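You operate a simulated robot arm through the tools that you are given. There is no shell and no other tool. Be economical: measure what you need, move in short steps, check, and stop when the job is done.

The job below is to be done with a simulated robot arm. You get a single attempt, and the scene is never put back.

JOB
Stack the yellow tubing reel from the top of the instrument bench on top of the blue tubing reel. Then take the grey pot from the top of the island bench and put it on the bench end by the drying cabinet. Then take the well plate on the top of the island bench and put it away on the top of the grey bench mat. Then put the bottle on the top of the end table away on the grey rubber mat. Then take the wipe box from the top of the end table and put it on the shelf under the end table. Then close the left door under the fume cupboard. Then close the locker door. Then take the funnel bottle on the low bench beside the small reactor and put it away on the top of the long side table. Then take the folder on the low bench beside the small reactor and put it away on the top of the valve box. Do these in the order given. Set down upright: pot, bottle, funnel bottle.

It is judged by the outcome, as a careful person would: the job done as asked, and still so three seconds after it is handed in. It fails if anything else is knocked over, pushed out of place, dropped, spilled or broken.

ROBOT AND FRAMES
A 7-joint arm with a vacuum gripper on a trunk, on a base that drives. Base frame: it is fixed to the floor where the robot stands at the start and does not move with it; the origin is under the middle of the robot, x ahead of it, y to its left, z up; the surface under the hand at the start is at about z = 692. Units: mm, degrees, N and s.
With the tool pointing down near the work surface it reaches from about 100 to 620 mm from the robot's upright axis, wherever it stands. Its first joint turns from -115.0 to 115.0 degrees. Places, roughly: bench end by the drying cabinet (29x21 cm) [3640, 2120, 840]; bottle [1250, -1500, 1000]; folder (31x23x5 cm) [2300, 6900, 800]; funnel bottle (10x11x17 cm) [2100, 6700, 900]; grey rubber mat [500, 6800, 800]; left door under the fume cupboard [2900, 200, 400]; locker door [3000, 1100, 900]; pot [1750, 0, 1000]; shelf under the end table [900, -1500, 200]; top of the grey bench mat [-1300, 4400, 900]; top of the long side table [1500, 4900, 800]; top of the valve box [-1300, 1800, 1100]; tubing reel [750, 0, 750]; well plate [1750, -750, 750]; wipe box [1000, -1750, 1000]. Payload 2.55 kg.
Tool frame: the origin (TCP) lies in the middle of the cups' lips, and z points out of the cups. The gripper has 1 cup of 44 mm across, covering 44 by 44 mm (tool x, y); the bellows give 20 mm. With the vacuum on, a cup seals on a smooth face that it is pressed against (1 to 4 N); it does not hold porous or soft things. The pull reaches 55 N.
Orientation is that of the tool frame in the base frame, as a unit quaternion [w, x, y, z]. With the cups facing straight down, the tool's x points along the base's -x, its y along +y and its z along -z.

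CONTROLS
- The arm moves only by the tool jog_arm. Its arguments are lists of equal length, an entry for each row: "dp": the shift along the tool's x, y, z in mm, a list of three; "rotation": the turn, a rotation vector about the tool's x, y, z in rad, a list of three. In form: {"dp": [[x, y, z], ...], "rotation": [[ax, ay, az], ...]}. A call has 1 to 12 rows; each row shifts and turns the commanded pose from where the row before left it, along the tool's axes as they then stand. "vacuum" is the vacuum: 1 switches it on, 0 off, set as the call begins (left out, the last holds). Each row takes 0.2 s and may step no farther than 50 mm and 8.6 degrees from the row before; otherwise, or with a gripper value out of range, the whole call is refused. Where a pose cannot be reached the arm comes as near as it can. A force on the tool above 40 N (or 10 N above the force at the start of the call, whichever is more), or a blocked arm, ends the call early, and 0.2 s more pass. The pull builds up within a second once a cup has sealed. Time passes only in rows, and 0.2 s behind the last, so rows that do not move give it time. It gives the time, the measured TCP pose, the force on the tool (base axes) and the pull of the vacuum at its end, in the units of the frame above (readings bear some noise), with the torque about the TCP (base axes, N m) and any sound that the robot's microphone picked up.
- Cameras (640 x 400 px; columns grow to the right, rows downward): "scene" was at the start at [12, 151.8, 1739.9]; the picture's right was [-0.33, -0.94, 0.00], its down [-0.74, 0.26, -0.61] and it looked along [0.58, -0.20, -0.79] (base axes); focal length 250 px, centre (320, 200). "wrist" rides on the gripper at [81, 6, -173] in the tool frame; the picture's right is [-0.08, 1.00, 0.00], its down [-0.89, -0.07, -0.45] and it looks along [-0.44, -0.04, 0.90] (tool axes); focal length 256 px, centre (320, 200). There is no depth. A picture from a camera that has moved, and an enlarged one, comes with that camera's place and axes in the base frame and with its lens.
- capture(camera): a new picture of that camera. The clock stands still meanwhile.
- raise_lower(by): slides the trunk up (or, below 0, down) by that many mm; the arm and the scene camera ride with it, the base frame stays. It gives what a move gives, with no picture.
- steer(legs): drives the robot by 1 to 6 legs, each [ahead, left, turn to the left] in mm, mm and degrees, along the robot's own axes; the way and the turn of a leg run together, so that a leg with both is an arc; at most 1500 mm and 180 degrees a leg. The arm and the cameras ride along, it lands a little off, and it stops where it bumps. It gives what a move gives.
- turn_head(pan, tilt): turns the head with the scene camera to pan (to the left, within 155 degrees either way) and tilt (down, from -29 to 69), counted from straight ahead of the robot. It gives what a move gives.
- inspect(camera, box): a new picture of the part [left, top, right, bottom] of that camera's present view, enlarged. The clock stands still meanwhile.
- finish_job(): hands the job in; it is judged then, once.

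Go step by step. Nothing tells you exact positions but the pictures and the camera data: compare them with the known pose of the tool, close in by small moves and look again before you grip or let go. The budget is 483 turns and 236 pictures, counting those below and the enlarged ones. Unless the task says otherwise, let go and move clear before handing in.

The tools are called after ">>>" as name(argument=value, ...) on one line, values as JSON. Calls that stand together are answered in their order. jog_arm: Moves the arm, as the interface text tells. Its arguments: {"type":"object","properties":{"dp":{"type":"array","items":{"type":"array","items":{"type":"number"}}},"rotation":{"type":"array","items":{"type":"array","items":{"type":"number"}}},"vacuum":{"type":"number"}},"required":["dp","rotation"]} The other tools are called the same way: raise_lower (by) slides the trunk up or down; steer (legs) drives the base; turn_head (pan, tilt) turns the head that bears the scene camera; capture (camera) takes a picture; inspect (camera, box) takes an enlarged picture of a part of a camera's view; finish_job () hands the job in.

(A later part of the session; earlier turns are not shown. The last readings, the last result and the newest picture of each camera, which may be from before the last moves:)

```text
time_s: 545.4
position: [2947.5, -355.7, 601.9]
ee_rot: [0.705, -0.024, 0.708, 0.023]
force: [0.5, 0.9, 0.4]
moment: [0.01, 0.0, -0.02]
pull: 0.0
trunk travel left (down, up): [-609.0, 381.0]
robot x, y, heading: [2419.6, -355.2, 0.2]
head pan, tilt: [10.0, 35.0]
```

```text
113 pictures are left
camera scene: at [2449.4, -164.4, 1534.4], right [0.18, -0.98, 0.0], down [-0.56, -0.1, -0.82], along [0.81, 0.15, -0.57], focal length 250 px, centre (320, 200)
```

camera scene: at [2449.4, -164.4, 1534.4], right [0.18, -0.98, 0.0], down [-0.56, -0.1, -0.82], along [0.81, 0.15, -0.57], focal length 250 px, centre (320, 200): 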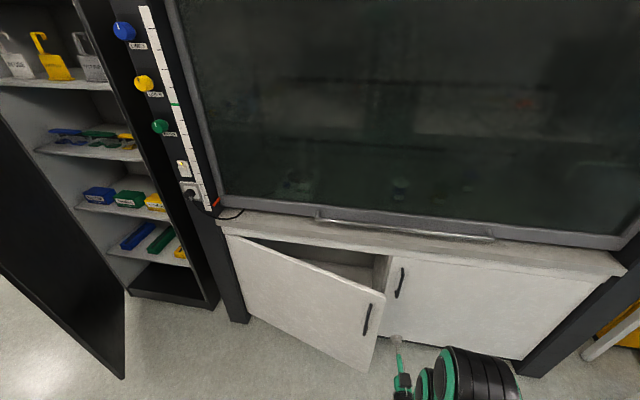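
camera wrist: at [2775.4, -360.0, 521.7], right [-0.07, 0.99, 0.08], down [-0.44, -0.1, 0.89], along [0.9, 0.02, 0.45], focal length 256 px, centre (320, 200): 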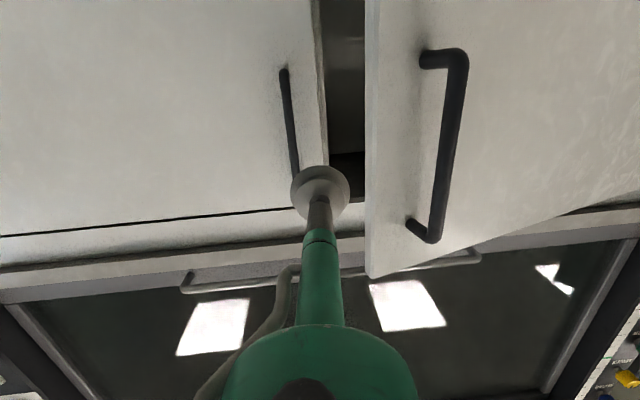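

The tool now points at the cupboard, slightly right of the door's edge. I back up, move left behind the handle zone, then push forward.

>>> steer(legs=[[-110, 0, 0], [0, 230, 0], [130, 0, 0]])

>>> capture(camera="wrist")

```text
time_s: 548.8
position: [2964.4, -122.6, 601.7]
ee_rot: [0.705, -0.026, 0.708, 0.025]
force: [-0.4, 0.3, 0.0]
moment: [0.01, 0.0, 0.05]
pull: 0.0
trunk travel left (down, up): [-609.0, 381.0]
robot x, y, heading: [2441.1, -125.5, 0.8]
head pan, tilt: [10.0, 35.0]
```

```text
112 pictures are left
camera wrist: at [2790.3, -127.5, 521.2], right [-0.07, 0.99, 0.08], down [-0.44, -0.1, 0.89], along [0.9, 0.03, 0.44], focal length 256 px, centre (320, 200)
```

wrist: 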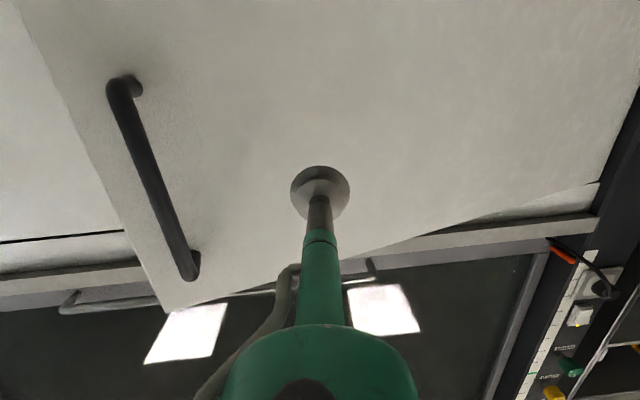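

>>> steer(legs=[[180, 0, -0.5]])

>>> capture(camera="wrist")

```text
time_s: 550.3
position: [3139.9, -125.1, 600.1]
ee_rot: [0.706, -0.022, 0.708, 0.021]
force: [0.0, 0.6, 0.2]
moment: [0.01, -0.02, 0.04]
pull: 0.1
trunk travel left (down, up): [-609.0, 381.0]
robot x, y, heading: [2617.1, -127.2, 0.3]
head pan, tilt: [10.0, 35.0]
```

```text
111 pictures are left
camera wrist: at [2967.1, -129.1, 521.2], right [-0.06, 0.99, 0.08], down [-0.44, -0.1, 0.89], along [0.9, 0.02, 0.44], focal length 256 px, centre (320, 200)
```

wrist: 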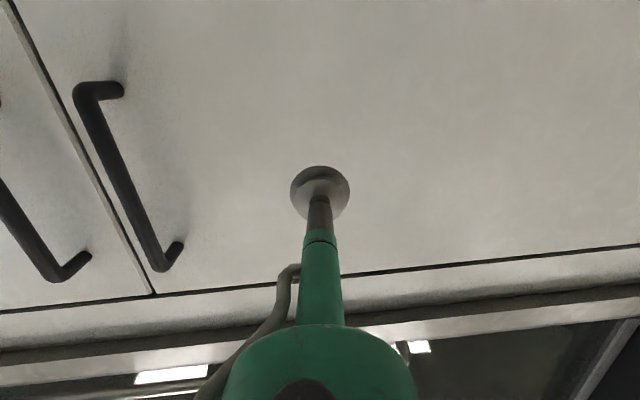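

Nearly shut. A little further, gently with the arm.

>>> jog_arm(dp=[[0, 0, 15], [0, 0, 15], [0, 0, 10], [0, 0, 10], [0, 0, 10]], rotation=[[0, 0, 0], [0, 0, 0], [0, 0, 0], [0, 0, 0], [0, 0, 0]])

>>> capture(camera="wrist")

```text
time_s: 551.5
position: [3201.7, -122.6, 601.4]
ee_rot: [0.706, -0.023, 0.708, 0.022]
force: [0.0, -0.4, -0.2]
moment: [-0.03, -0.03, 0.0]
pull: 0.0
trunk travel left (down, up): [-609.0, 381.0]
robot x, y, heading: [2614.5, -124.9, 0.6]
head pan, tilt: [10.0, 35.0]
```

```text
110 pictures are left
camera wrist: at [3027.2, -125.7, 521.5], right [-0.06, 0.99, 0.08], down [-0.44, -0.1, 0.89], along [0.9, 0.02, 0.44], focal length 256 px, centre (320, 200)
```

wrist: 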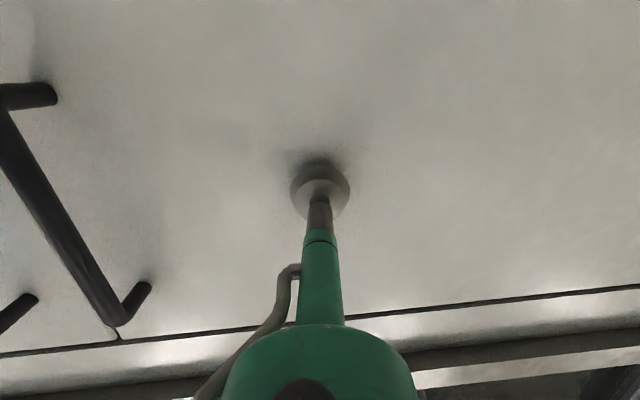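

Still no resistance; I keep pressing in small steps until contact.

>>> jog_arm(dp=[[0, 0, 8], [0, 0, 8], [0, 0, 8], [0, 0, 6]], rotation=[[0, 0, 0], [0, 0, 0], [0, 0, 0], [0, 0, 0]])

>>> capture(camera="scene")

```text
time_s: 552.5
position: [3228.7, -119.7, 600.6]
ee_rot: [0.705, -0.022, 0.708, 0.021]
force: [-7.1, -0.6, 0.6]
moment: [-0.08, -0.01, 0.03]
pull: 0.0
trunk travel left (down, up): [-609.0, 381.0]
robot x, y, heading: [2614.2, -124.2, 0.3]
head pan, tilt: [10.0, 35.0]
```

```text
109 pictures are left
camera scene: at [2641.7, 67.1, 1534.4], right [0.18, -0.98, 0.0], down [-0.56, -0.1, -0.82], along [0.81, 0.14, -0.57], focal length 250 px, centre (320, 200)
```

scene: 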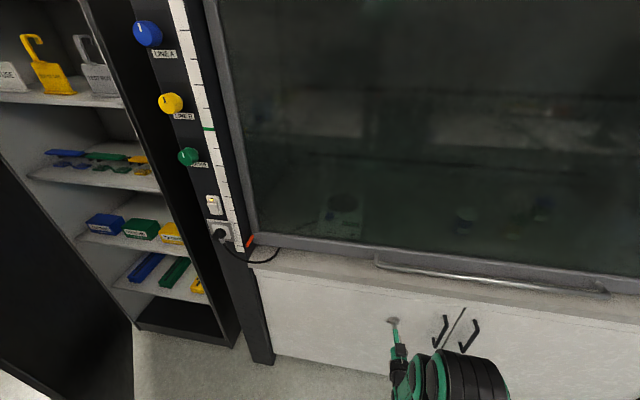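

>>> jog_arm(dp=[[0, 0, 5], [0, 0, 4]], rotation=[[0, 0, 0], [0, 0, 0]])

>>> jog_arm(dp=[[0, 0, -20], [0, 0, -40], [0, 0, -40]], rotation=[[0, 0, 0], [0, 0, 0], [0, 0, 0]])

>>> capture(camera="wrist")

```text
time_s: 553.0
position: [3229.4, -119.8, 594.4]
ee_rot: [0.701, -0.022, 0.712, 0.022]
force: [-13.3, -0.2, 2.5]
moment: [0.03, 0.13, -0.08]
pull: 0.0
trunk travel left (down, up): [-609.0, 381.0]
robot x, y, heading: [2611.6, -122.6, 0.2]
head pan, tilt: [10.0, 35.0]
stopped in row 2: the force on the tool passed its limit at 44 N (the readings are from after the stop); the commanded pose is now the measured one
```

```text
time_s: 553.8
position: [3132.8, -124.0, 600.1]
ee_rot: [0.704, -0.021, 0.71, 0.021]
force: [0.0, 0.0, -0.4]
moment: [-0.01, 0.04, -0.01]
pull: 0.0
trunk travel left (down, up): [-609.0, 381.0]
robot x, y, heading: [2614.6, -125.5, 0.2]
head pan, tilt: [10.0, 35.0]
```

```text
108 pictures are left
camera wrist: at [2958.6, -127.8, 521.1], right [-0.06, 0.99, 0.08], down [-0.43, -0.1, 0.9], along [0.9, 0.02, 0.44], focal length 256 px, centre (320, 200)
```

wrist: 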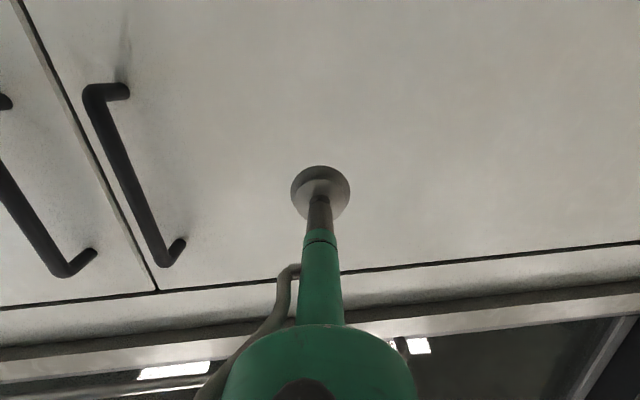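

>>> inspect(camera="wrist", box=[0, 180, 240, 330])

>>> inspect(camera="scene", box=[240, 240, 560, 400])

```text
2.67 times, centred on (120, 255) of wrist
camera zoom: at [2958.6, -127.8, 521.1], right [-0.06, 0.99, 0.08], down [-0.43, -0.1, 0.9], along [0.9, 0.02, 0.44], focal length 683 px, centre (853, 53)
```

zoom: 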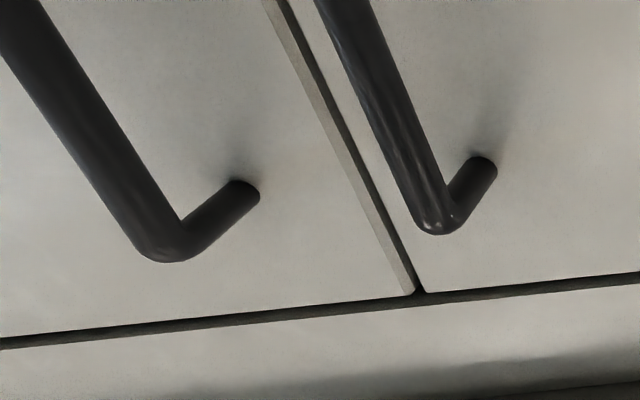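

```text
2.00 times, centred on (400, 320) of scene
camera zoom: at [2641.5, 67.0, 1534.4], right [0.18, -0.98, 0.0], down [-0.56, -0.1, -0.82], along [0.81, 0.14, -0.57], focal length 500 px, centre (160, -40)
```

zoom: 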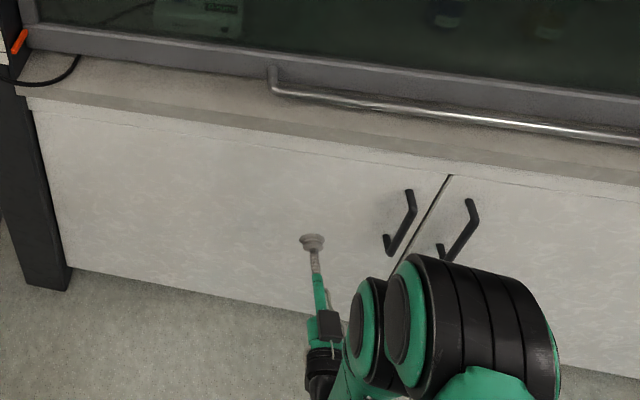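

The left door is shut. Next the locker door: it must be pushed from its north-west side. I raise the tool, turn to face north and drive up the aisle.

>>> raise_lower(by=250)

>>> steer(legs=[[-230, 0, 0], [0, 0, 90]])

>>> turn_head(pan=-15, tilt=25)

>>> capture(camera="scene")

```text
time_s: 556.4
position: [3133.0, -124.7, 849.0]
ee_rot: [0.702, -0.023, 0.711, 0.022]
force: [-0.2, -1.1, 0.0]
moment: [0.0, 0.01, 0.01]
pull: 0.1
trunk travel left (down, up): [-859.0, 131.0]
robot x, y, heading: [2614.5, -124.5, -0.1]
head pan, tilt: [10.0, 35.0]
```

```text
time_s: 562.0
position: [2373.0, 393.2, 850.3]
ee_rot: [-0.477, 0.523, -0.482, -0.517]
force: [0.4, 0.2, -0.7]
moment: [-0.05, 0.0, 0.02]
pull: 0.0
trunk travel left (down, up): [-859.0, 131.0]
robot x, y, heading: [2381.7, -127.1, 91.1]
head pan, tilt: [10.0, 35.0]
```

```text
time_s: 562.9
position: [2374.3, 392.5, 849.3]
ee_rot: [-0.477, 0.523, -0.482, -0.517]
force: [0.1, 1.4, 0.5]
moment: [-0.01, 0.01, -0.02]
pull: 0.1
trunk travel left (down, up): [-859.0, 131.0]
robot x, y, heading: [2385.4, -125.4, 91.0]
head pan, tilt: [-15.0, 25.0]
```

```text
105 pictures are left
camera scene: at [2231.7, -99.5, 1800.2], right [0.97, -0.24, 0.0], down [-0.1, -0.41, -0.91], along [0.22, 0.88, -0.42], focal length 250 px, centre (320, 200)
```

scene: 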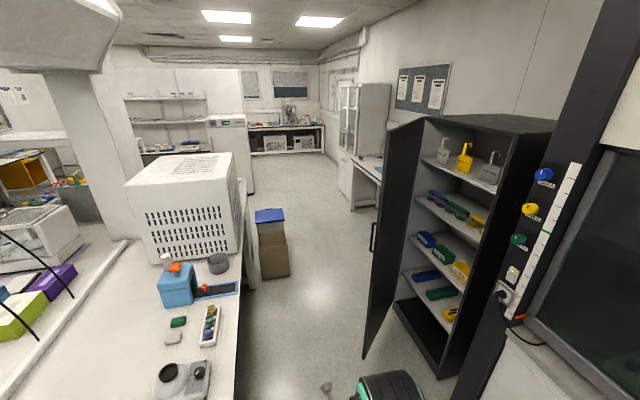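

>>> steer(legs=[[900, -35, -0.8], [450, 50, 0], [0, 0, -105]])

>>> capture(camera="wrist")

>>> turn_head(pan=0, tilt=40)

>>> capture(camera="scene")

```text
time_s: 574.4
position: [2845.9, 1069.8, 850.4]
ee_rot: [0.699, 0.077, 0.707, -0.076]
force: [-0.3, 0.0, 0.0]
moment: [0.03, -0.03, -0.01]
pull: 0.0
trunk travel left (down, up): [-859.0, 131.0]
robot x, y, heading: [2346.5, 1213.0, -15.8]
head pan, tilt: [-15.0, 25.0]
```

```text
104 pictures are left
camera wrist: at [2676.6, 1115.3, 770.6], right [0.22, 0.97, 0.08], down [-0.44, 0.03, 0.9], along [0.87, -0.23, 0.43], focal length 256 px, centre (320, 200)
```

wrist: 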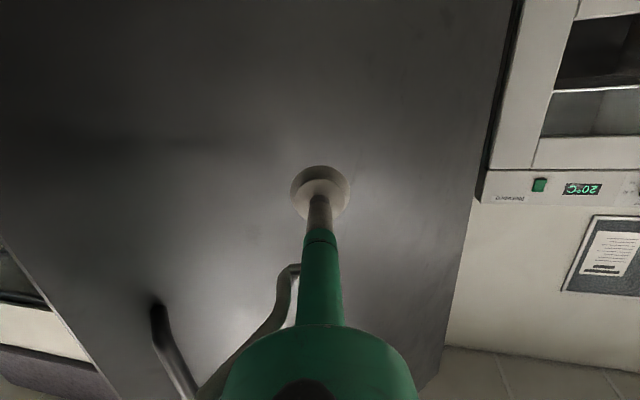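

```text
time_s: 575.2
position: [2845.1, 1071.1, 849.2]
ee_rot: [0.699, 0.077, 0.707, -0.077]
force: [0.1, 0.6, -0.1]
moment: [0.03, 0.02, 0.0]
pull: 0.0
trunk travel left (down, up): [-859.0, 131.0]
robot x, y, heading: [2345.0, 1211.3, -16.0]
head pan, tilt: [0.0, 40.0]
```

```text
103 pictures are left
camera scene: at [2420.4, 1375.8, 1776.9], right [-0.27, -0.96, 0.0], down [-0.62, 0.18, -0.77], along [0.74, -0.21, -0.64], focal length 250 px, centre (320, 200)
```

scene: 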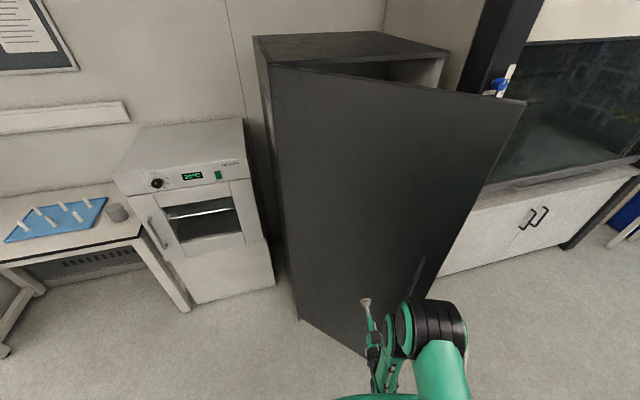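

The tool faces the door's outer side. I drive forward, easing right, to push it.

>>> steer(legs=[[220, -60, 0]])

>>> capture(camera="scene")

```text
time_s: 576.9
position: [3040.9, 951.2, 848.1]
ee_rot: [0.699, 0.079, 0.707, -0.078]
force: [-0.3, 0.3, 0.4]
moment: [0.02, -0.01, 0.0]
pull: 0.1
trunk travel left (down, up): [-859.0, 131.0]
robot x, y, heading: [2541.0, 1093.2, -15.9]
head pan, tilt: [0.0, 40.0]
```

```text
102 pictures are left
camera scene: at [2617.4, 1257.5, 1776.9], right [-0.27, -0.96, 0.0], down [-0.62, 0.18, -0.77], along [0.74, -0.21, -0.64], focal length 250 px, centre (320, 200)
```

scene: 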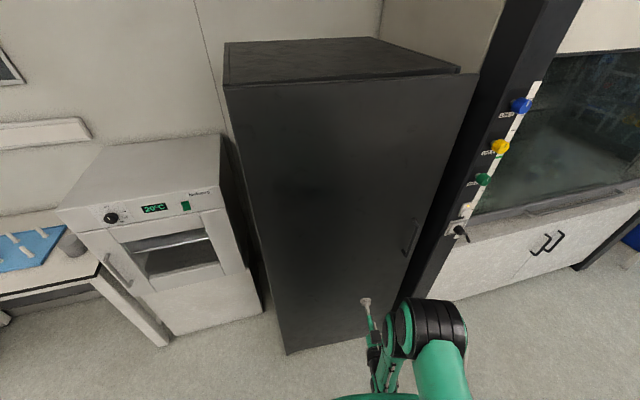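

The door is nearly closed. Continue.

>>> steer(legs=[[140, -50, 0]])

>>> capture(camera="scene")

>>> capture(camera="wrist")

```text
time_s: 578.3
position: [3159.9, 864.7, 848.9]
ee_rot: [0.698, 0.078, 0.708, -0.076]
force: [0.5, 0.6, 0.0]
moment: [0.0, 0.01, 0.01]
pull: 0.0
trunk travel left (down, up): [-859.0, 131.0]
robot x, y, heading: [2661.4, 1008.6, -16.3]
head pan, tilt: [0.0, 40.0]
```

```text
101 pictures are left
camera scene: at [2736.8, 1171.5, 1776.9], right [-0.28, -0.96, 0.0], down [-0.62, 0.18, -0.77], along [0.74, -0.21, -0.64], focal length 250 px, centre (320, 200)
```

scene: 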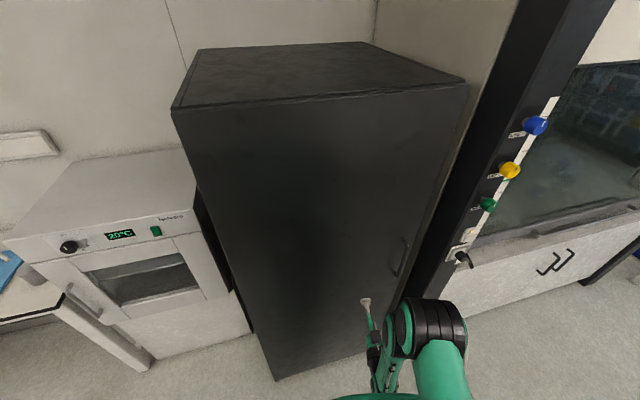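

```text
100 pictures are left
camera wrist: at [2991.1, 910.9, 770.2], right [0.22, 0.97, 0.08], down [-0.44, 0.03, 0.9], along [0.87, -0.23, 0.43], focal length 256 px, centre (320, 200)
```

wrist: 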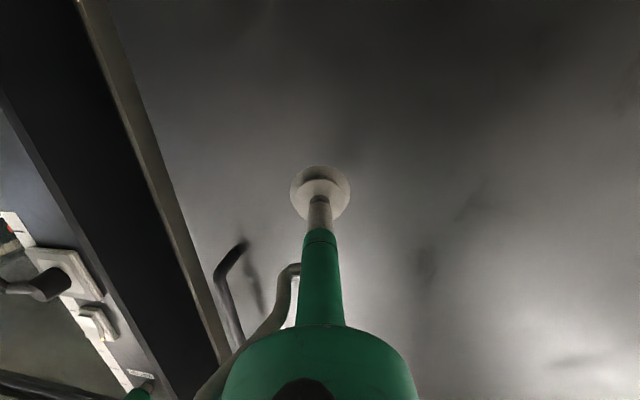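

Looks shut or nearly. I press with the arm in small steps until resistance.

>>> jog_arm(dp=[[0, 0, 15], [0, 0, 15], [0, 0, 15], [0, 0, 10], [0, 0, 10]], rotation=[[0, 0, 0], [0, 0, 0], [0, 0, 0], [0, 0, 0], [0, 0, 0]])

```text
time_s: 579.5
position: [3220.8, 851.0, 848.7]
ee_rot: [0.698, 0.08, 0.708, -0.078]
force: [-5.9, -1.3, -0.9]
moment: [-0.03, -0.04, 0.14]
pull: 0.1
trunk travel left (down, up): [-859.0, 131.0]
robot x, y, heading: [2661.6, 1007.8, -16.0]
head pan, tilt: [0.0, 40.0]
```

>>> jog_arm(dp=[[0, 0, 6], [0, 0, 5]], rotation=[[0, 0, 0], [0, 0, 0]])

>>> jog_arm(dp=[[0, 0, -20], [0, 0, -40], [0, 0, -40], [0, 0, -40]], rotation=[[0, 0, 0], [0, 0, 0], [0, 0, 0], [0, 0, 0]])

>>> inspect(camera="scene", box=[160, 20, 560, 270])

```text
time_s: 580.1
position: [3225.3, 851.6, 846.5]
ee_rot: [0.697, 0.079, 0.708, -0.077]
force: [-34.8, 3.1, 7.4]
moment: [-0.14, 0.27, 0.28]
pull: 0.1
trunk travel left (down, up): [-859.0, 131.0]
robot x, y, heading: [2663.1, 1009.5, -15.8]
head pan, tilt: [0.0, 40.0]
```

```text
time_s: 581.1
position: [3097.0, 882.7, 852.4]
ee_rot: [0.7, 0.078, 0.705, -0.078]
force: [0.7, -0.9, -0.4]
moment: [0.0, -0.01, 0.02]
pull: 0.0
trunk travel left (down, up): [-859.0, 131.0]
robot x, y, heading: [2660.3, 1009.7, -15.9]
head pan, tilt: [0.0, 40.0]
```

```text
1.60 times, centred on (360, 145) of scene
camera zoom: at [2734.1, 1172.3, 1776.9], right [-0.28, -0.96, 0.0], down [-0.62, 0.18, -0.77], along [0.74, -0.21, -0.64], focal length 400 px, centre (256, 288)
```

zoom: 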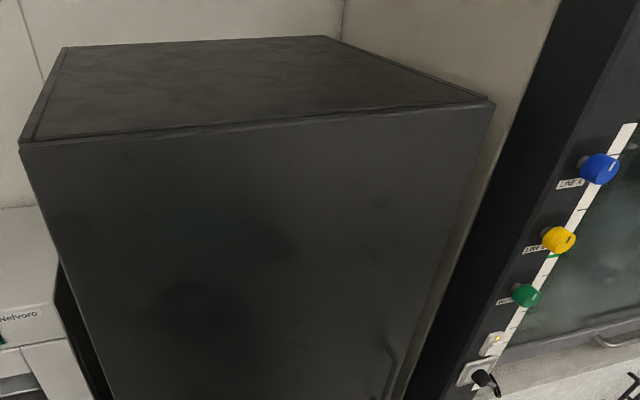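

Locker closed. Now the funnel bottle: I turn north, level the tool down again and drive up toward the low bench by the reactor.

>>> steer(legs=[[-100, 0, 0], [0, 0, 106], [0, -240, 0]])

>>> jog_arm(dp=[[0, 0, -20], [0, 0, -15], [0, 0, -10], [0, 0, 0], [0, 0, 0], [0, 0, 0], [0, 0, 0], [0, 0, 0], [0, 0, 0], [0, 0, 0], [0, 0, 0]], rotation=[[0, 0.142, 0], [0, 0.142, 0], [0, 0.142, 0], [0, 0.142, 0], [0, 0.142, 0], [0, 0.142, 0], [0, 0.142, 0], [0, 0.142, 0], [0, 0.142, 0], [0, 0.142, 0], [0, 0.142, 0]])

```text
time_s: 588.1
position: [2794.2, 1496.2, 852.4]
ee_rot: [-0.477, 0.522, -0.483, -0.517]
force: [0.3, -0.2, -0.1]
moment: [-0.01, 0.0, 0.03]
pull: 0.1
trunk travel left (down, up): [-859.0, 131.0]
robot x, y, heading: [2803.6, 1040.7, 91.5]
head pan, tilt: [0.0, 40.0]
```

```text
time_s: 590.5
position: [2800.9, 1440.7, 852.2]
ee_rot: [-0.008, 0.735, -0.677, -0.001]
force: [0.1, 8.7, 4.2]
moment: [-1.5, 0.0, 0.01]
pull: 0.0
out of reach, approached as far as the arm can: row 11
trunk travel left (down, up): [-859.0, 131.0]
robot x, y, heading: [2802.5, 1045.8, 91.3]
head pan, tilt: [0.0, 40.0]
```

>>> jog_arm(dp=[[0, 0, -30], [0, 0, -30]], rotation=[[0, 0, 0], [0, 0, 0]])

>>> raise_lower(by=120)

>>> steer(legs=[[1500, 0, -1.3], [1000, 0, 0]])

>>> turn_head(pan=0, tilt=25)

>>> capture(camera="scene")

```text
time_s: 591.1
position: [2799.9, 1455.3, 919.0]
ee_rot: [0.002, 0.736, -0.677, 0.002]
force: [0.3, -0.1, -0.1]
moment: [-0.01, -0.02, 0.03]
pull: 0.0
trunk travel left (down, up): [-859.0, 131.0]
robot x, y, heading: [2804.0, 1042.2, 91.2]
head pan, tilt: [0.0, 40.0]
```

```text
time_s: 592.6
position: [2801.5, 1456.6, 1039.6]
ee_rot: [0.001, 0.736, -0.677, 0.001]
force: [0.4, -0.6, 0.6]
moment: [-0.01, -0.01, 0.01]
pull: 0.0
trunk travel left (down, up): [-979.0, 11.0]
robot x, y, heading: [2801.6, 1041.6, 91.1]
head pan, tilt: [0.0, 40.0]
```

```text
time_s: 604.8
position: [2782.2, 3954.5, 1039.9]
ee_rot: [0.001, 0.728, -0.686, 0.001]
force: [0.6, 0.5, 0.8]
moment: [0.01, 0.01, 0.03]
pull: 0.2
trunk travel left (down, up): [-979.0, 11.0]
robot x, y, heading: [2776.2, 3535.7, 89.9]
head pan, tilt: [0.0, 40.0]
```

```text
time_s: 605.5
position: [2782.8, 3953.4, 1039.1]
ee_rot: [0.002, 0.728, -0.686, 0.002]
force: [-0.3, 0.0, 0.6]
moment: [-0.04, 0.0, 0.02]
pull: 0.1
trunk travel left (down, up): [-979.0, 11.0]
robot x, y, heading: [2772.5, 3542.2, 90.0]
head pan, tilt: [0.0, 25.0]
```

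```text
98 pictures are left
camera scene: at [2598.4, 3571.1, 1920.1], right [1.0, 0.0, 0.0], down [0.0, -0.42, -0.91], along [0.0, 0.91, -0.42], focal length 250 px, centre (320, 200)
```

scene: 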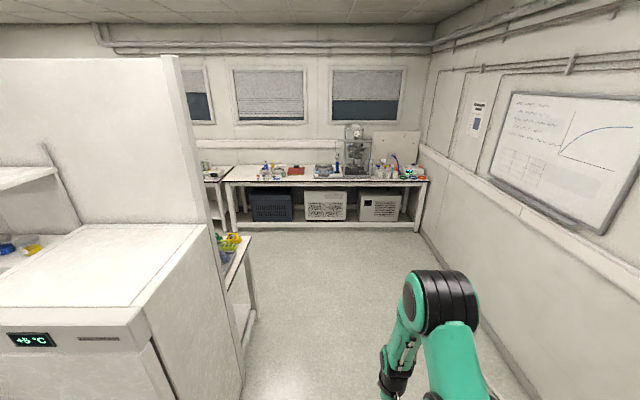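

>>> steer(legs=[[1500, 0, 0], [650, 450, 0]])

>>> turn_head(pan=0, tilt=40)

>>> capture(camera="scene")

>>> turn_head(pan=110, tilt=35)

>>> capture(camera="scene")

```text
time_s: 616.8
position: [2326.4, 6107.8, 1039.3]
ee_rot: [0.001, 0.734, -0.68, 0.001]
force: [-0.2, -0.2, -0.5]
moment: [-0.01, 0.04, -0.01]
pull: 0.0
trunk travel left (down, up): [-979.0, 11.0]
robot x, y, heading: [2322.7, 5692.6, 91.1]
head pan, tilt: [0.0, 25.0]
```

```text
time_s: 617.6
position: [2326.5, 6107.6, 1038.4]
ee_rot: [0.001, 0.734, -0.679, 0.002]
force: [-0.1, -0.2, -0.1]
moment: [-0.01, 0.01, 0.0]
pull: 0.0
trunk travel left (down, up): [-979.0, 11.0]
robot x, y, heading: [2326.0, 5691.1, 90.9]
head pan, tilt: [0.0, 40.0]
```

```text
97 pictures are left
camera scene: at [2148.8, 5715.1, 1896.9], right [1.0, 0.02, 0.0], down [0.01, -0.64, -0.77], along [-0.01, 0.77, -0.64], focal length 250 px, centre (320, 200)
```

scene: 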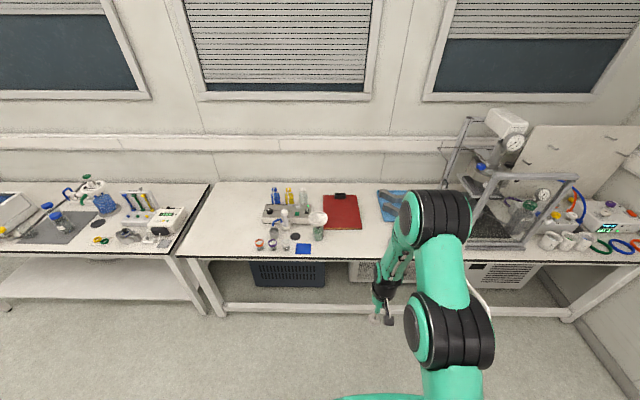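

```text
time_s: 619.5
position: [2325.4, 6106.8, 1037.9]
ee_rot: [0.001, 0.734, -0.679, 0.001]
force: [0.3, 0.1, -0.4]
moment: [0.02, -0.02, 0.01]
pull: 0.1
trunk travel left (down, up): [-979.0, 11.0]
robot x, y, heading: [2327.6, 5695.9, 91.1]
head pan, tilt: [110.0, 35.0]
```

```text
96 pictures are left
camera scene: at [2067.8, 5598.7, 1904.4], right [-0.36, 0.93, 0.0], down [0.54, 0.2, -0.82], along [-0.77, -0.29, -0.57], focal length 250 px, centre (320, 200)
```

scene: 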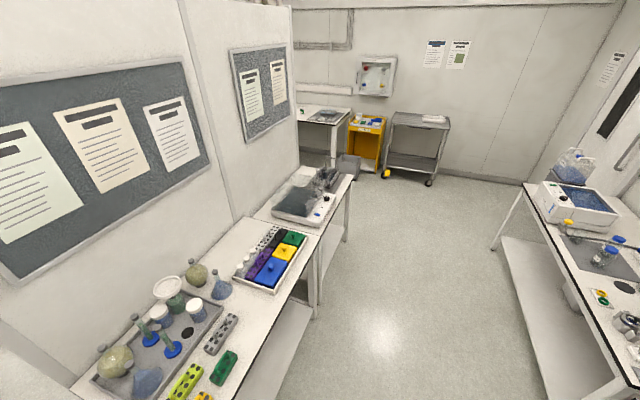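

The funnel bottle is near (2125, 6727) and the red folder beside it. I move in for a close look.

>>> steer(legs=[[450, 150, -1]])

>>> capture(camera="wrist")

>>> turn_head(pan=0, tilt=50)

>>> inspect(camera="scene", box=[240, 140, 480, 290])

```text
time_s: 622.3
position: [2181.3, 6559.9, 1038.2]
ee_rot: [0.001, 0.726, -0.688, 0.002]
force: [-0.5, 0.5, 0.0]
moment: [0.01, 0.01, 0.01]
pull: 0.1
trunk travel left (down, up): [-979.0, 11.0]
robot x, y, heading: [2171.2, 6144.2, 89.7]
head pan, tilt: [110.0, 35.0]
```

```text
95 pictures are left
camera wrist: at [2178.9, 6481.1, 1211.6], right [-1.0, 0.03, 0.0], down [0.02, 0.9, 0.44], along [0.01, 0.44, -0.9], focal length 256 px, centre (320, 200)
```

wrist: 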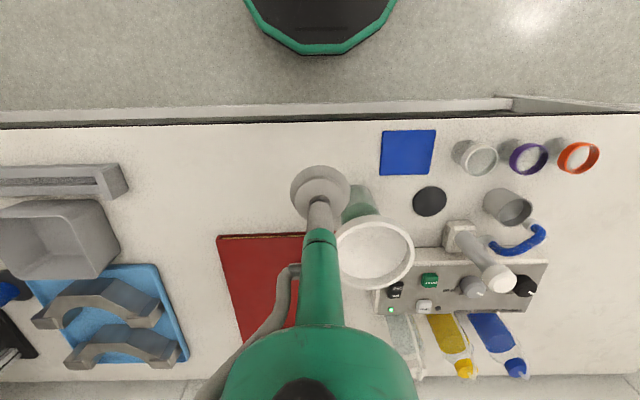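

```text
time_s: 624.2
position: [2181.6, 6559.9, 1038.6]
ee_rot: [0.001, 0.726, -0.688, 0.002]
force: [0.2, 0.7, 0.2]
moment: [0.01, 0.01, 0.01]
pull: 0.0
trunk travel left (down, up): [-979.0, 11.0]
robot x, y, heading: [2171.6, 6146.4, 89.8]
head pan, tilt: [0.0, 50.0]
```

```text
2.67 times, centred on (360, 215) of scene
camera zoom: at [1995.6, 6163.4, 1882.7], right [1.0, -0.01, 0.0], down [0.0, -0.77, -0.64], along [0.0, 0.64, -0.77], focal length 667 px, centre (213, 160)
```

zoom: 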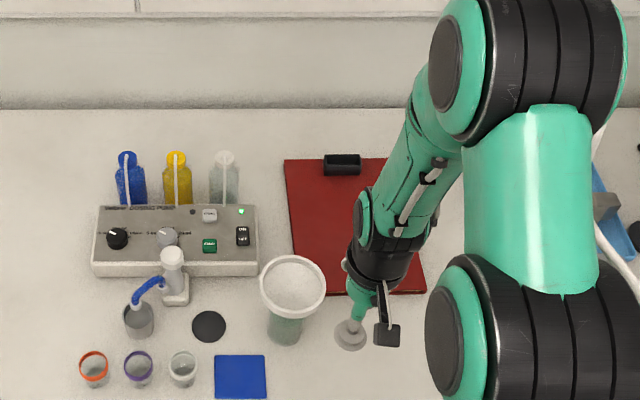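

It carries a wide white funnel on top. I look straight into it to judge where the cup can seal.

>>> steer(legs=[[140, 0, 0]])

>>> jog_arm(dp=[[-45, 25, 0], [-45, 25, 0], [-20, 0, 0]], rotation=[[0, 0, 0], [0, 0, 0], [0, 0, 0]])

>>> capture(camera="wrist")

>>> inspect(camera="wrist", box=[240, 20, 480, 170])

```text
time_s: 625.5
position: [2182.8, 6698.0, 1038.7]
ee_rot: [0.001, 0.727, -0.687, 0.001]
force: [0.4, 0.5, -1.3]
moment: [-0.03, -0.01, 0.01]
pull: 0.0
trunk travel left (down, up): [-979.0, 11.0]
robot x, y, heading: [2170.8, 6283.6, 89.6]
head pan, tilt: [0.0, 50.0]
```

```text
refused: row 1 steps farther than a row can; nothing moved
```

```text
93 pictures are left
camera wrist: at [2179.3, 6619.0, 1211.8], right [-1.0, 0.02, 0.0], down [0.02, 0.9, 0.44], along [0.01, 0.44, -0.9], focal length 256 px, centre (320, 200)
```

wrist: 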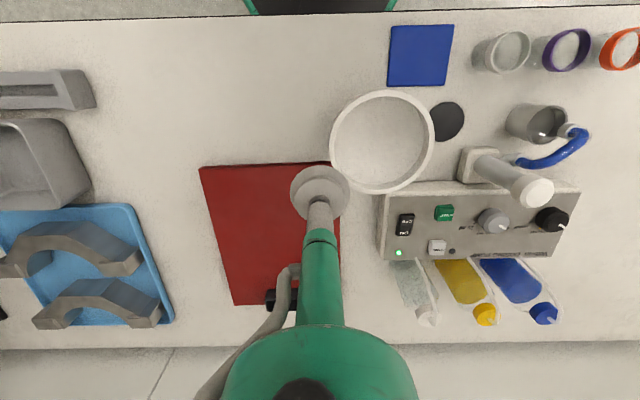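

```text
2.67 times, centred on (360, 95) of wrist
camera zoom: at [2179.3, 6619.0, 1211.8], right [-1.0, 0.02, 0.0], down [0.02, 0.9, 0.44], along [0.01, 0.44, -0.9], focal length 683 px, centre (213, 480)
```

zoom: 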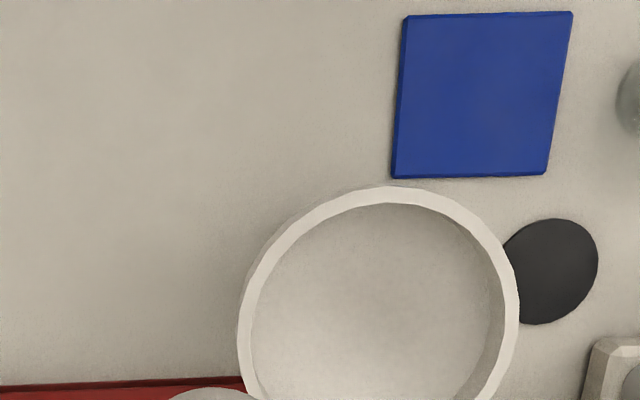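

The funnel has a flat floor about 22 mm below its rim (rim z≈934), centred at (2116, 6685). The cup fits inside; I position above it.

>>> jog_arm(dp=[[4, 33, 0], [5, 33.5, 0], [0, 0, 40], [0, 0, 40]], rotation=[[0, 0, 0], [0, 0, 0], [0, 0, 0], [0, 0, 0]], vacuum=1)

>>> capture(camera="wrist")

```text
time_s: 626.5
position: [2116.0, 6686.2, 959.3]
ee_rot: [0.001, 0.726, -0.687, 0.001]
force: [0.2, 0.3, 0.9]
moment: [0.01, 0.01, -0.04]
pull: 0.1
trunk travel left (down, up): [-979.0, 11.0]
robot x, y, heading: [2173.3, 6281.6, 89.9]
head pan, tilt: [0.0, 50.0]
```

```text
91 pictures are left
camera wrist: at [2113.6, 6606.8, 1130.9], right [-1.0, 0.02, 0.0], down [0.02, 0.9, 0.44], along [0.01, 0.44, -0.9], focal length 256 px, centre (320, 200)
```

wrist: 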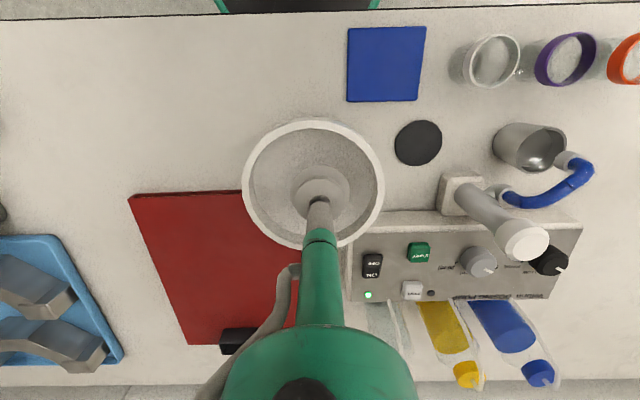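

>>> jog_arm(dp=[[0, -5, 25], [0, 0, 10], [0, 0, 5], [0, 0, 4]], rotation=[[0, 0, 0], [0, 0, 0], [0, 0, 0], [0, 0, 0]])

```text
time_s: 627.2
position: [2121.1, 6683.8, 926.8]
ee_rot: [0.001, 0.726, -0.688, 0.0]
force: [0.4, -11.6, 37.8]
moment: [-0.35, -0.17, -0.03]
pull: 55.0
trunk travel left (down, up): [-979.0, 11.0]
robot x, y, heading: [2169.6, 6283.5, 89.7]
head pan, tilt: [0.0, 50.0]
stopped in row 3: the force on the tool passed its limit at 40 N (the readings are from after the stop); the commanded pose is now the measured one
```

Sealed. Ease and lift slowly.

>>> jog_arm(dp=[[0, 0, -8], [0, 0, -8], [0, 0, -20], [0, 0, -40], [0, 0, -40]], rotation=[[0, 0, 0], [0, 0, 0], [0, 0, 0], [0, 0, 0], [0, 0, 0]])

>>> capture(camera="wrist")

>>> inspect(camera="scene", box=[200, 120, 520, 320])

```text
time_s: 628.4
position: [2121.2, 6685.9, 1039.5]
ee_rot: [0.001, 0.727, -0.687, 0.0]
force: [0.4, 0.6, -2.6]
moment: [0.01, 0.0, 0.01]
pull: 54.9
trunk travel left (down, up): [-979.0, 11.0]
robot x, y, heading: [2171.3, 6282.2, 89.7]
head pan, tilt: [0.0, 50.0]
```

```text
90 pictures are left
camera wrist: at [2118.2, 6605.9, 1211.9], right [-1.0, 0.02, 0.0], down [0.02, 0.89, 0.45], along [0.01, 0.45, -0.9], focal length 256 px, centre (320, 200)
```

wrist: 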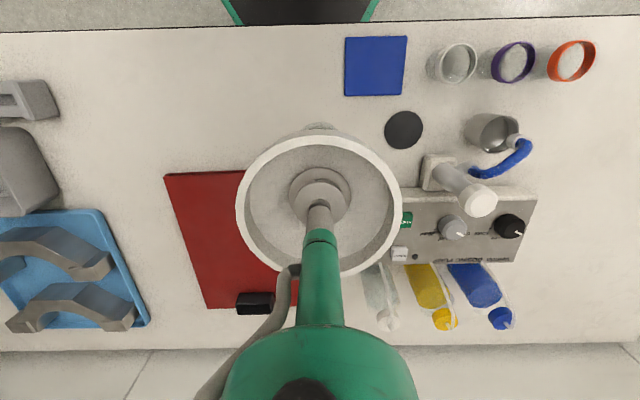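

```text
2.00 times, centred on (360, 220) of scene
camera zoom: at [1996.7, 6299.4, 1882.7], right [1.0, 0.0, 0.0], down [0.0, -0.77, -0.64], along [0.0, 0.64, -0.77], focal length 500 px, centre (240, 160)
```

zoom: 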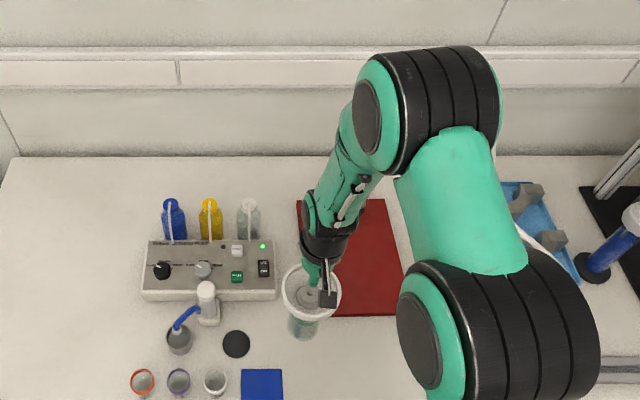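

The bottle and funnel came up together, upright. The long side table is on the opposite side of this aisle; I back off, turn round and approach it at x≈1500.

>>> steer(legs=[[-400, 0, 0.3], [0, 660, 0], [0, 0, 180], [180, 0, 0]])

>>> turn_head(pan=-5, tilt=45)

>>> capture(camera="scene")

>>> capture(camera="wrist")

```text
time_s: 642.5
position: [1554.2, 5310.8, 1039.0]
ee_rot: [0.0, 0.699, 0.716, 0.0]
force: [0.3, 0.0, -3.2]
moment: [-0.01, -0.01, 0.03]
pull: 55.5
trunk travel left (down, up): [-979.0, 11.0]
robot x, y, heading: [1515.6, 5715.9, -91.9]
head pan, tilt: [0.0, 50.0]
```

```text
time_s: 643.1
position: [1554.2, 5309.8, 1038.7]
ee_rot: [0.0, 0.699, 0.716, 0.0]
force: [0.2, -0.5, -2.7]
moment: [0.03, -0.03, 0.0]
pull: 54.5
trunk travel left (down, up): [-979.0, 11.0]
robot x, y, heading: [1516.9, 5718.6, -92.3]
head pan, tilt: [-5.0, 45.0]
```

```text
88 pictures are left
camera scene: at [1686.0, 5686.9, 1889.6], right [-0.99, 0.12, 0.0], down [0.09, 0.7, -0.71], along [-0.09, -0.7, -0.71], focal length 250 px, centre (320, 200)
```

scene: 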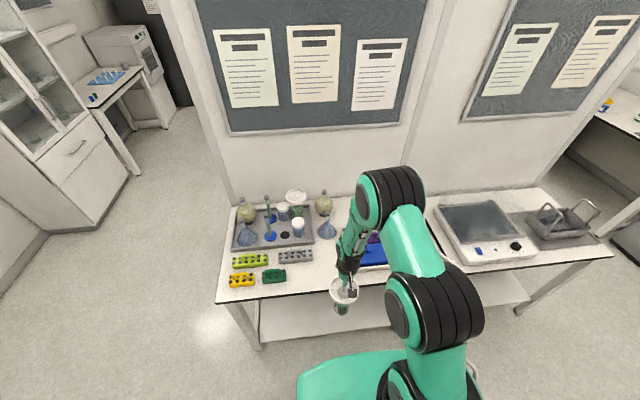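

```text
87 pictures are left
camera wrist: at [1558.0, 5391.9, 1211.1], right [1.0, -0.06, 0.0], down [-0.05, -0.89, 0.45], along [-0.03, -0.44, -0.9], focal length 256 px, centre (320, 200)
```

wrist: 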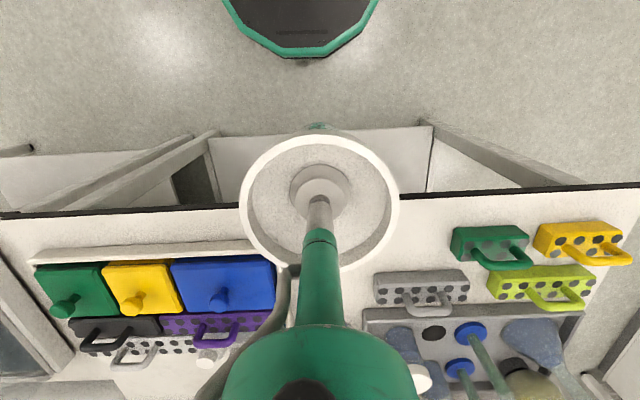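

There is a free strip at x≈1450..1645 near the front of the side table. I aim for (1548, 5058).

>>> steer(legs=[[230, 0, 1.5]])

>>> capture(camera="wrist")

```text
time_s: 644.9
position: [1556.7, 5084.9, 1038.3]
ee_rot: [0.001, 0.691, 0.722, -0.001]
force: [0.6, 0.1, -2.7]
moment: [0.05, 0.01, 0.0]
pull: 55.1
trunk travel left (down, up): [-979.0, 11.0]
robot x, y, heading: [1514.3, 5491.1, -90.9]
head pan, tilt: [-5.0, 45.0]
```

```text
86 pictures are left
camera wrist: at [1559.1, 5167.1, 1211.4], right [1.0, -0.03, 0.0], down [-0.03, -0.89, 0.45], along [-0.02, -0.45, -0.9], focal length 256 px, centre (320, 200)
```

wrist: 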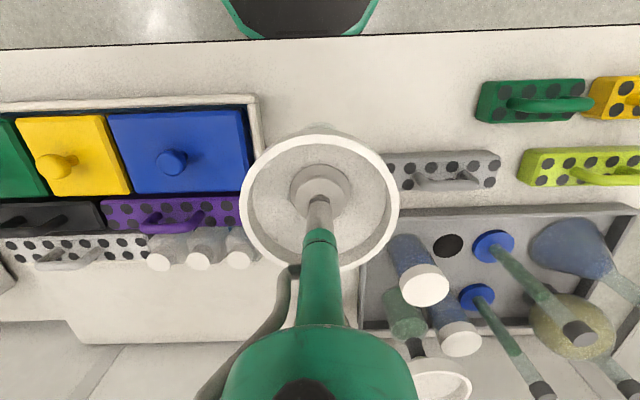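

Position is clear on all sides. I lower toward the table.

>>> jog_arm(dp=[[-12, 0, 30], [0, 0, 40], [0, 0, 20]], rotation=[[0, 0, 0], [0, 0, 0], [0, 0, 0]])

>>> capture(camera="wrist")

>>> inspect(camera="scene", box=[220, 180, 460, 330])

```text
time_s: 645.5
position: [1557.8, 5073.8, 975.8]
ee_rot: [-0.002, 0.691, 0.723, 0.001]
force: [0.1, 4.8, 11.4]
moment: [0.13, 0.02, -0.02]
pull: 54.6
trunk travel left (down, up): [-979.0, 11.0]
robot x, y, heading: [1508.2, 5493.0, -91.0]
head pan, tilt: [-5.0, 45.0]
stopped in row 3: the force on the tool passed its limit at 42 N (the readings are from after the stop); the commanded pose is now the measured one
```

```text
85 pictures are left
camera wrist: at [1559.4, 5155.5, 1148.0], right [1.0, -0.03, 0.0], down [-0.03, -0.9, 0.44], along [-0.02, -0.44, -0.9], focal length 256 px, centre (320, 200)
```

wrist: 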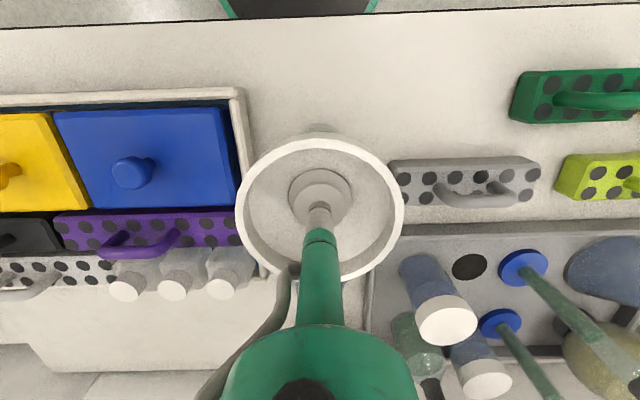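

```text
2.67 times, centred on (340, 255) of scene
camera zoom: at [1680.3, 5466.9, 1889.8], right [-0.99, 0.1, 0.0], down [0.07, 0.7, -0.71], along [-0.07, -0.7, -0.71], focal length 667 px, centre (267, 53)
```

zoom: 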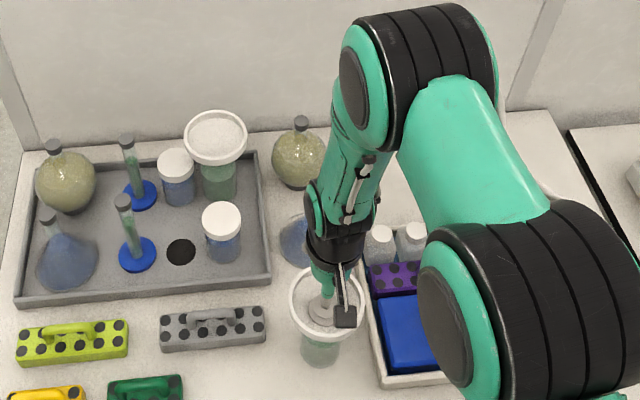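

The tabletop here is higher (≈815), so this is table contact. I ease off and release.

>>> jog_arm(dp=[[0, 0, -2], [0, 0, 0]], rotation=[[0, 0, 0], [0, 0, 0]])

```text
time_s: 646.1
position: [1558.0, 5071.2, 975.7]
ee_rot: [0.0, 0.691, 0.722, 0.001]
force: [-0.1, -0.1, -2.8]
moment: [-0.01, 0.02, 0.01]
pull: 55.3
trunk travel left (down, up): [-979.0, 11.0]
robot x, y, heading: [1510.6, 5491.2, -90.6]
head pan, tilt: [-5.0, 45.0]
```

>>> jog_arm(dp=[[0, 0, 2], [0, 0, 2]], rotation=[[0, 0, 0], [0, 0, 0]])

```text
time_s: 646.7
position: [1557.4, 5072.9, 974.9]
ee_rot: [0.0, 0.692, 0.722, -0.001]
force: [-0.2, 4.0, 21.0]
moment: [-0.15, 0.03, 0.01]
pull: 54.6
trunk travel left (down, up): [-979.0, 11.0]
robot x, y, heading: [1509.5, 5489.6, -90.8]
head pan, tilt: [-5.0, 45.0]
```

>>> jog_arm(dp=[[0, 0, -1], [0, 0, 0]], rotation=[[0, 0, 0], [0, 0, 0]])

>>> jog_arm(dp=[[0, 0, 0], [0, 0, 0], [0, 0, 0], [0, 0, 0]], rotation=[[0, 0, 0], [0, 0, 0], [0, 0, 0], [0, 0, 0]], vacuum=0)

>>> jog_arm(dp=[[0, 0, -4], [0, 0, -10], [0, 0, -20], [0, 0, -30], [45, 0, 0], [45, 0, 0]], rotation=[[0, 0, 0], [0, 0, 0], [0, 0, 0], [0, 0, 0], [0, 0, 0], [0, 0, 0]])

>>> capture(camera="wrist")

>>> capture(camera="scene")

```text
time_s: 647.3
position: [1557.5, 5072.1, 973.5]
ee_rot: [-0.001, 0.692, 0.722, 0.0]
force: [-0.9, 0.2, 9.4]
moment: [-0.22, 0.02, -0.02]
pull: 54.6
trunk travel left (down, up): [-979.0, 11.0]
robot x, y, heading: [1510.0, 5488.8, -91.0]
head pan, tilt: [-5.0, 45.0]
```

```text
time_s: 648.3
position: [1556.5, 5072.4, 974.3]
ee_rot: [0.0, 0.692, 0.722, -0.001]
force: [0.2, 0.5, 3.5]
moment: [-0.03, 0.0, 0.02]
pull: 0.1
trunk travel left (down, up): [-979.0, 11.0]
robot x, y, heading: [1511.2, 5485.6, -90.9]
head pan, tilt: [-5.0, 45.0]
```

```text
time_s: 649.7
position: [1552.9, 5162.0, 1038.1]
ee_rot: [0.0, 0.692, 0.722, 0.0]
force: [-0.3, -0.3, -0.9]
moment: [-0.03, 0.01, -0.01]
pull: 0.0
trunk travel left (down, up): [-979.0, 11.0]
robot x, y, heading: [1507.5, 5488.7, -90.7]
head pan, tilt: [-5.0, 45.0]
```

```text
83 pictures are left
camera wrist: at [1554.7, 5244.8, 1210.9], right [1.0, -0.03, 0.0], down [-0.03, -0.9, 0.45], along [-0.02, -0.44, -0.9], focal length 256 px, centre (320, 200)
```

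wrist: 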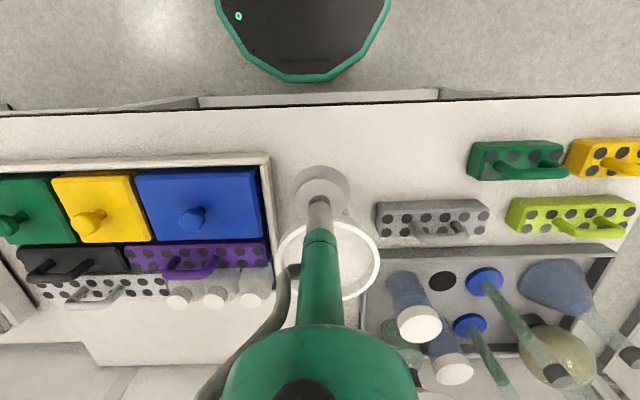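

```text
82 pictures are left
camera scene: at [1680.5, 5466.8, 1889.6], right [-0.99, 0.1, 0.0], down [0.07, 0.7, -0.71], along [-0.07, -0.7, -0.71], focal length 250 px, centre (320, 200)
```

scene: 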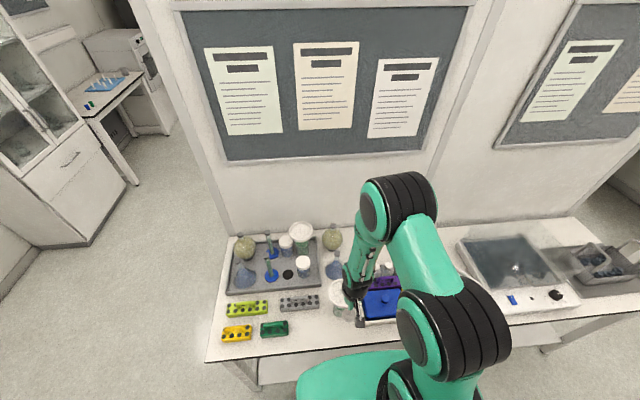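

The funnel bottle stands upright on the side table. Finally the folder: I return to the low bench.

>>> steer(legs=[[-400, 0, 0.7], [0, 0, 180], [0, -745, 0], [350, 0, 0]])

>>> jog_arm(dp=[[-45, 0, 0], [-45, 0, 0], [-45, 0, 0]], rotation=[[0, 0, 0], [0, 0, 0], [0, 0, 0]])

>>> capture(camera="wrist")

```text
time_s: 665.1
position: [2208.1, 6559.5, 1036.6]
ee_rot: [0.001, 0.734, -0.679, 0.001]
force: [-0.4, 0.1, 0.9]
moment: [-0.01, 0.02, 0.01]
pull: 0.1
trunk travel left (down, up): [-979.0, 11.0]
robot x, y, heading: [2260.3, 6232.3, 90.8]
head pan, tilt: [-5.0, 45.0]
```

```text
time_s: 665.9
position: [2196.8, 6696.1, 1038.0]
ee_rot: [0.001, 0.734, -0.679, 0.001]
force: [-0.6, -0.5, -0.2]
moment: [-0.02, -0.02, 0.01]
pull: 0.0
trunk travel left (down, up): [-979.0, 11.0]
robot x, y, heading: [2260.6, 6237.0, 90.9]
head pan, tilt: [-5.0, 45.0]
```

```text
81 pictures are left
camera wrist: at [2195.8, 6618.0, 1210.0], right [-1.0, 0.0, 0.0], down [0.0, 0.9, 0.44], along [0.0, 0.44, -0.9], focal length 256 px, centre (320, 200)
```

wrist: 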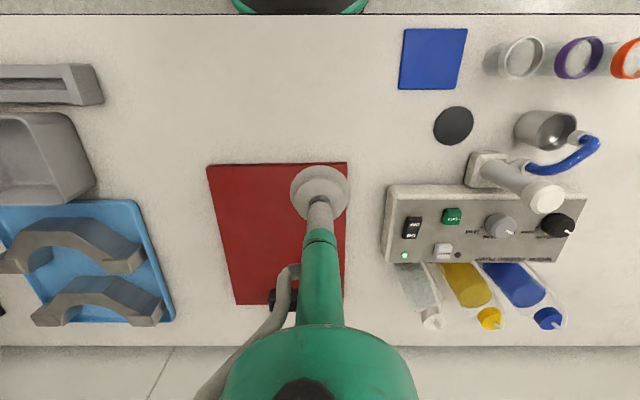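

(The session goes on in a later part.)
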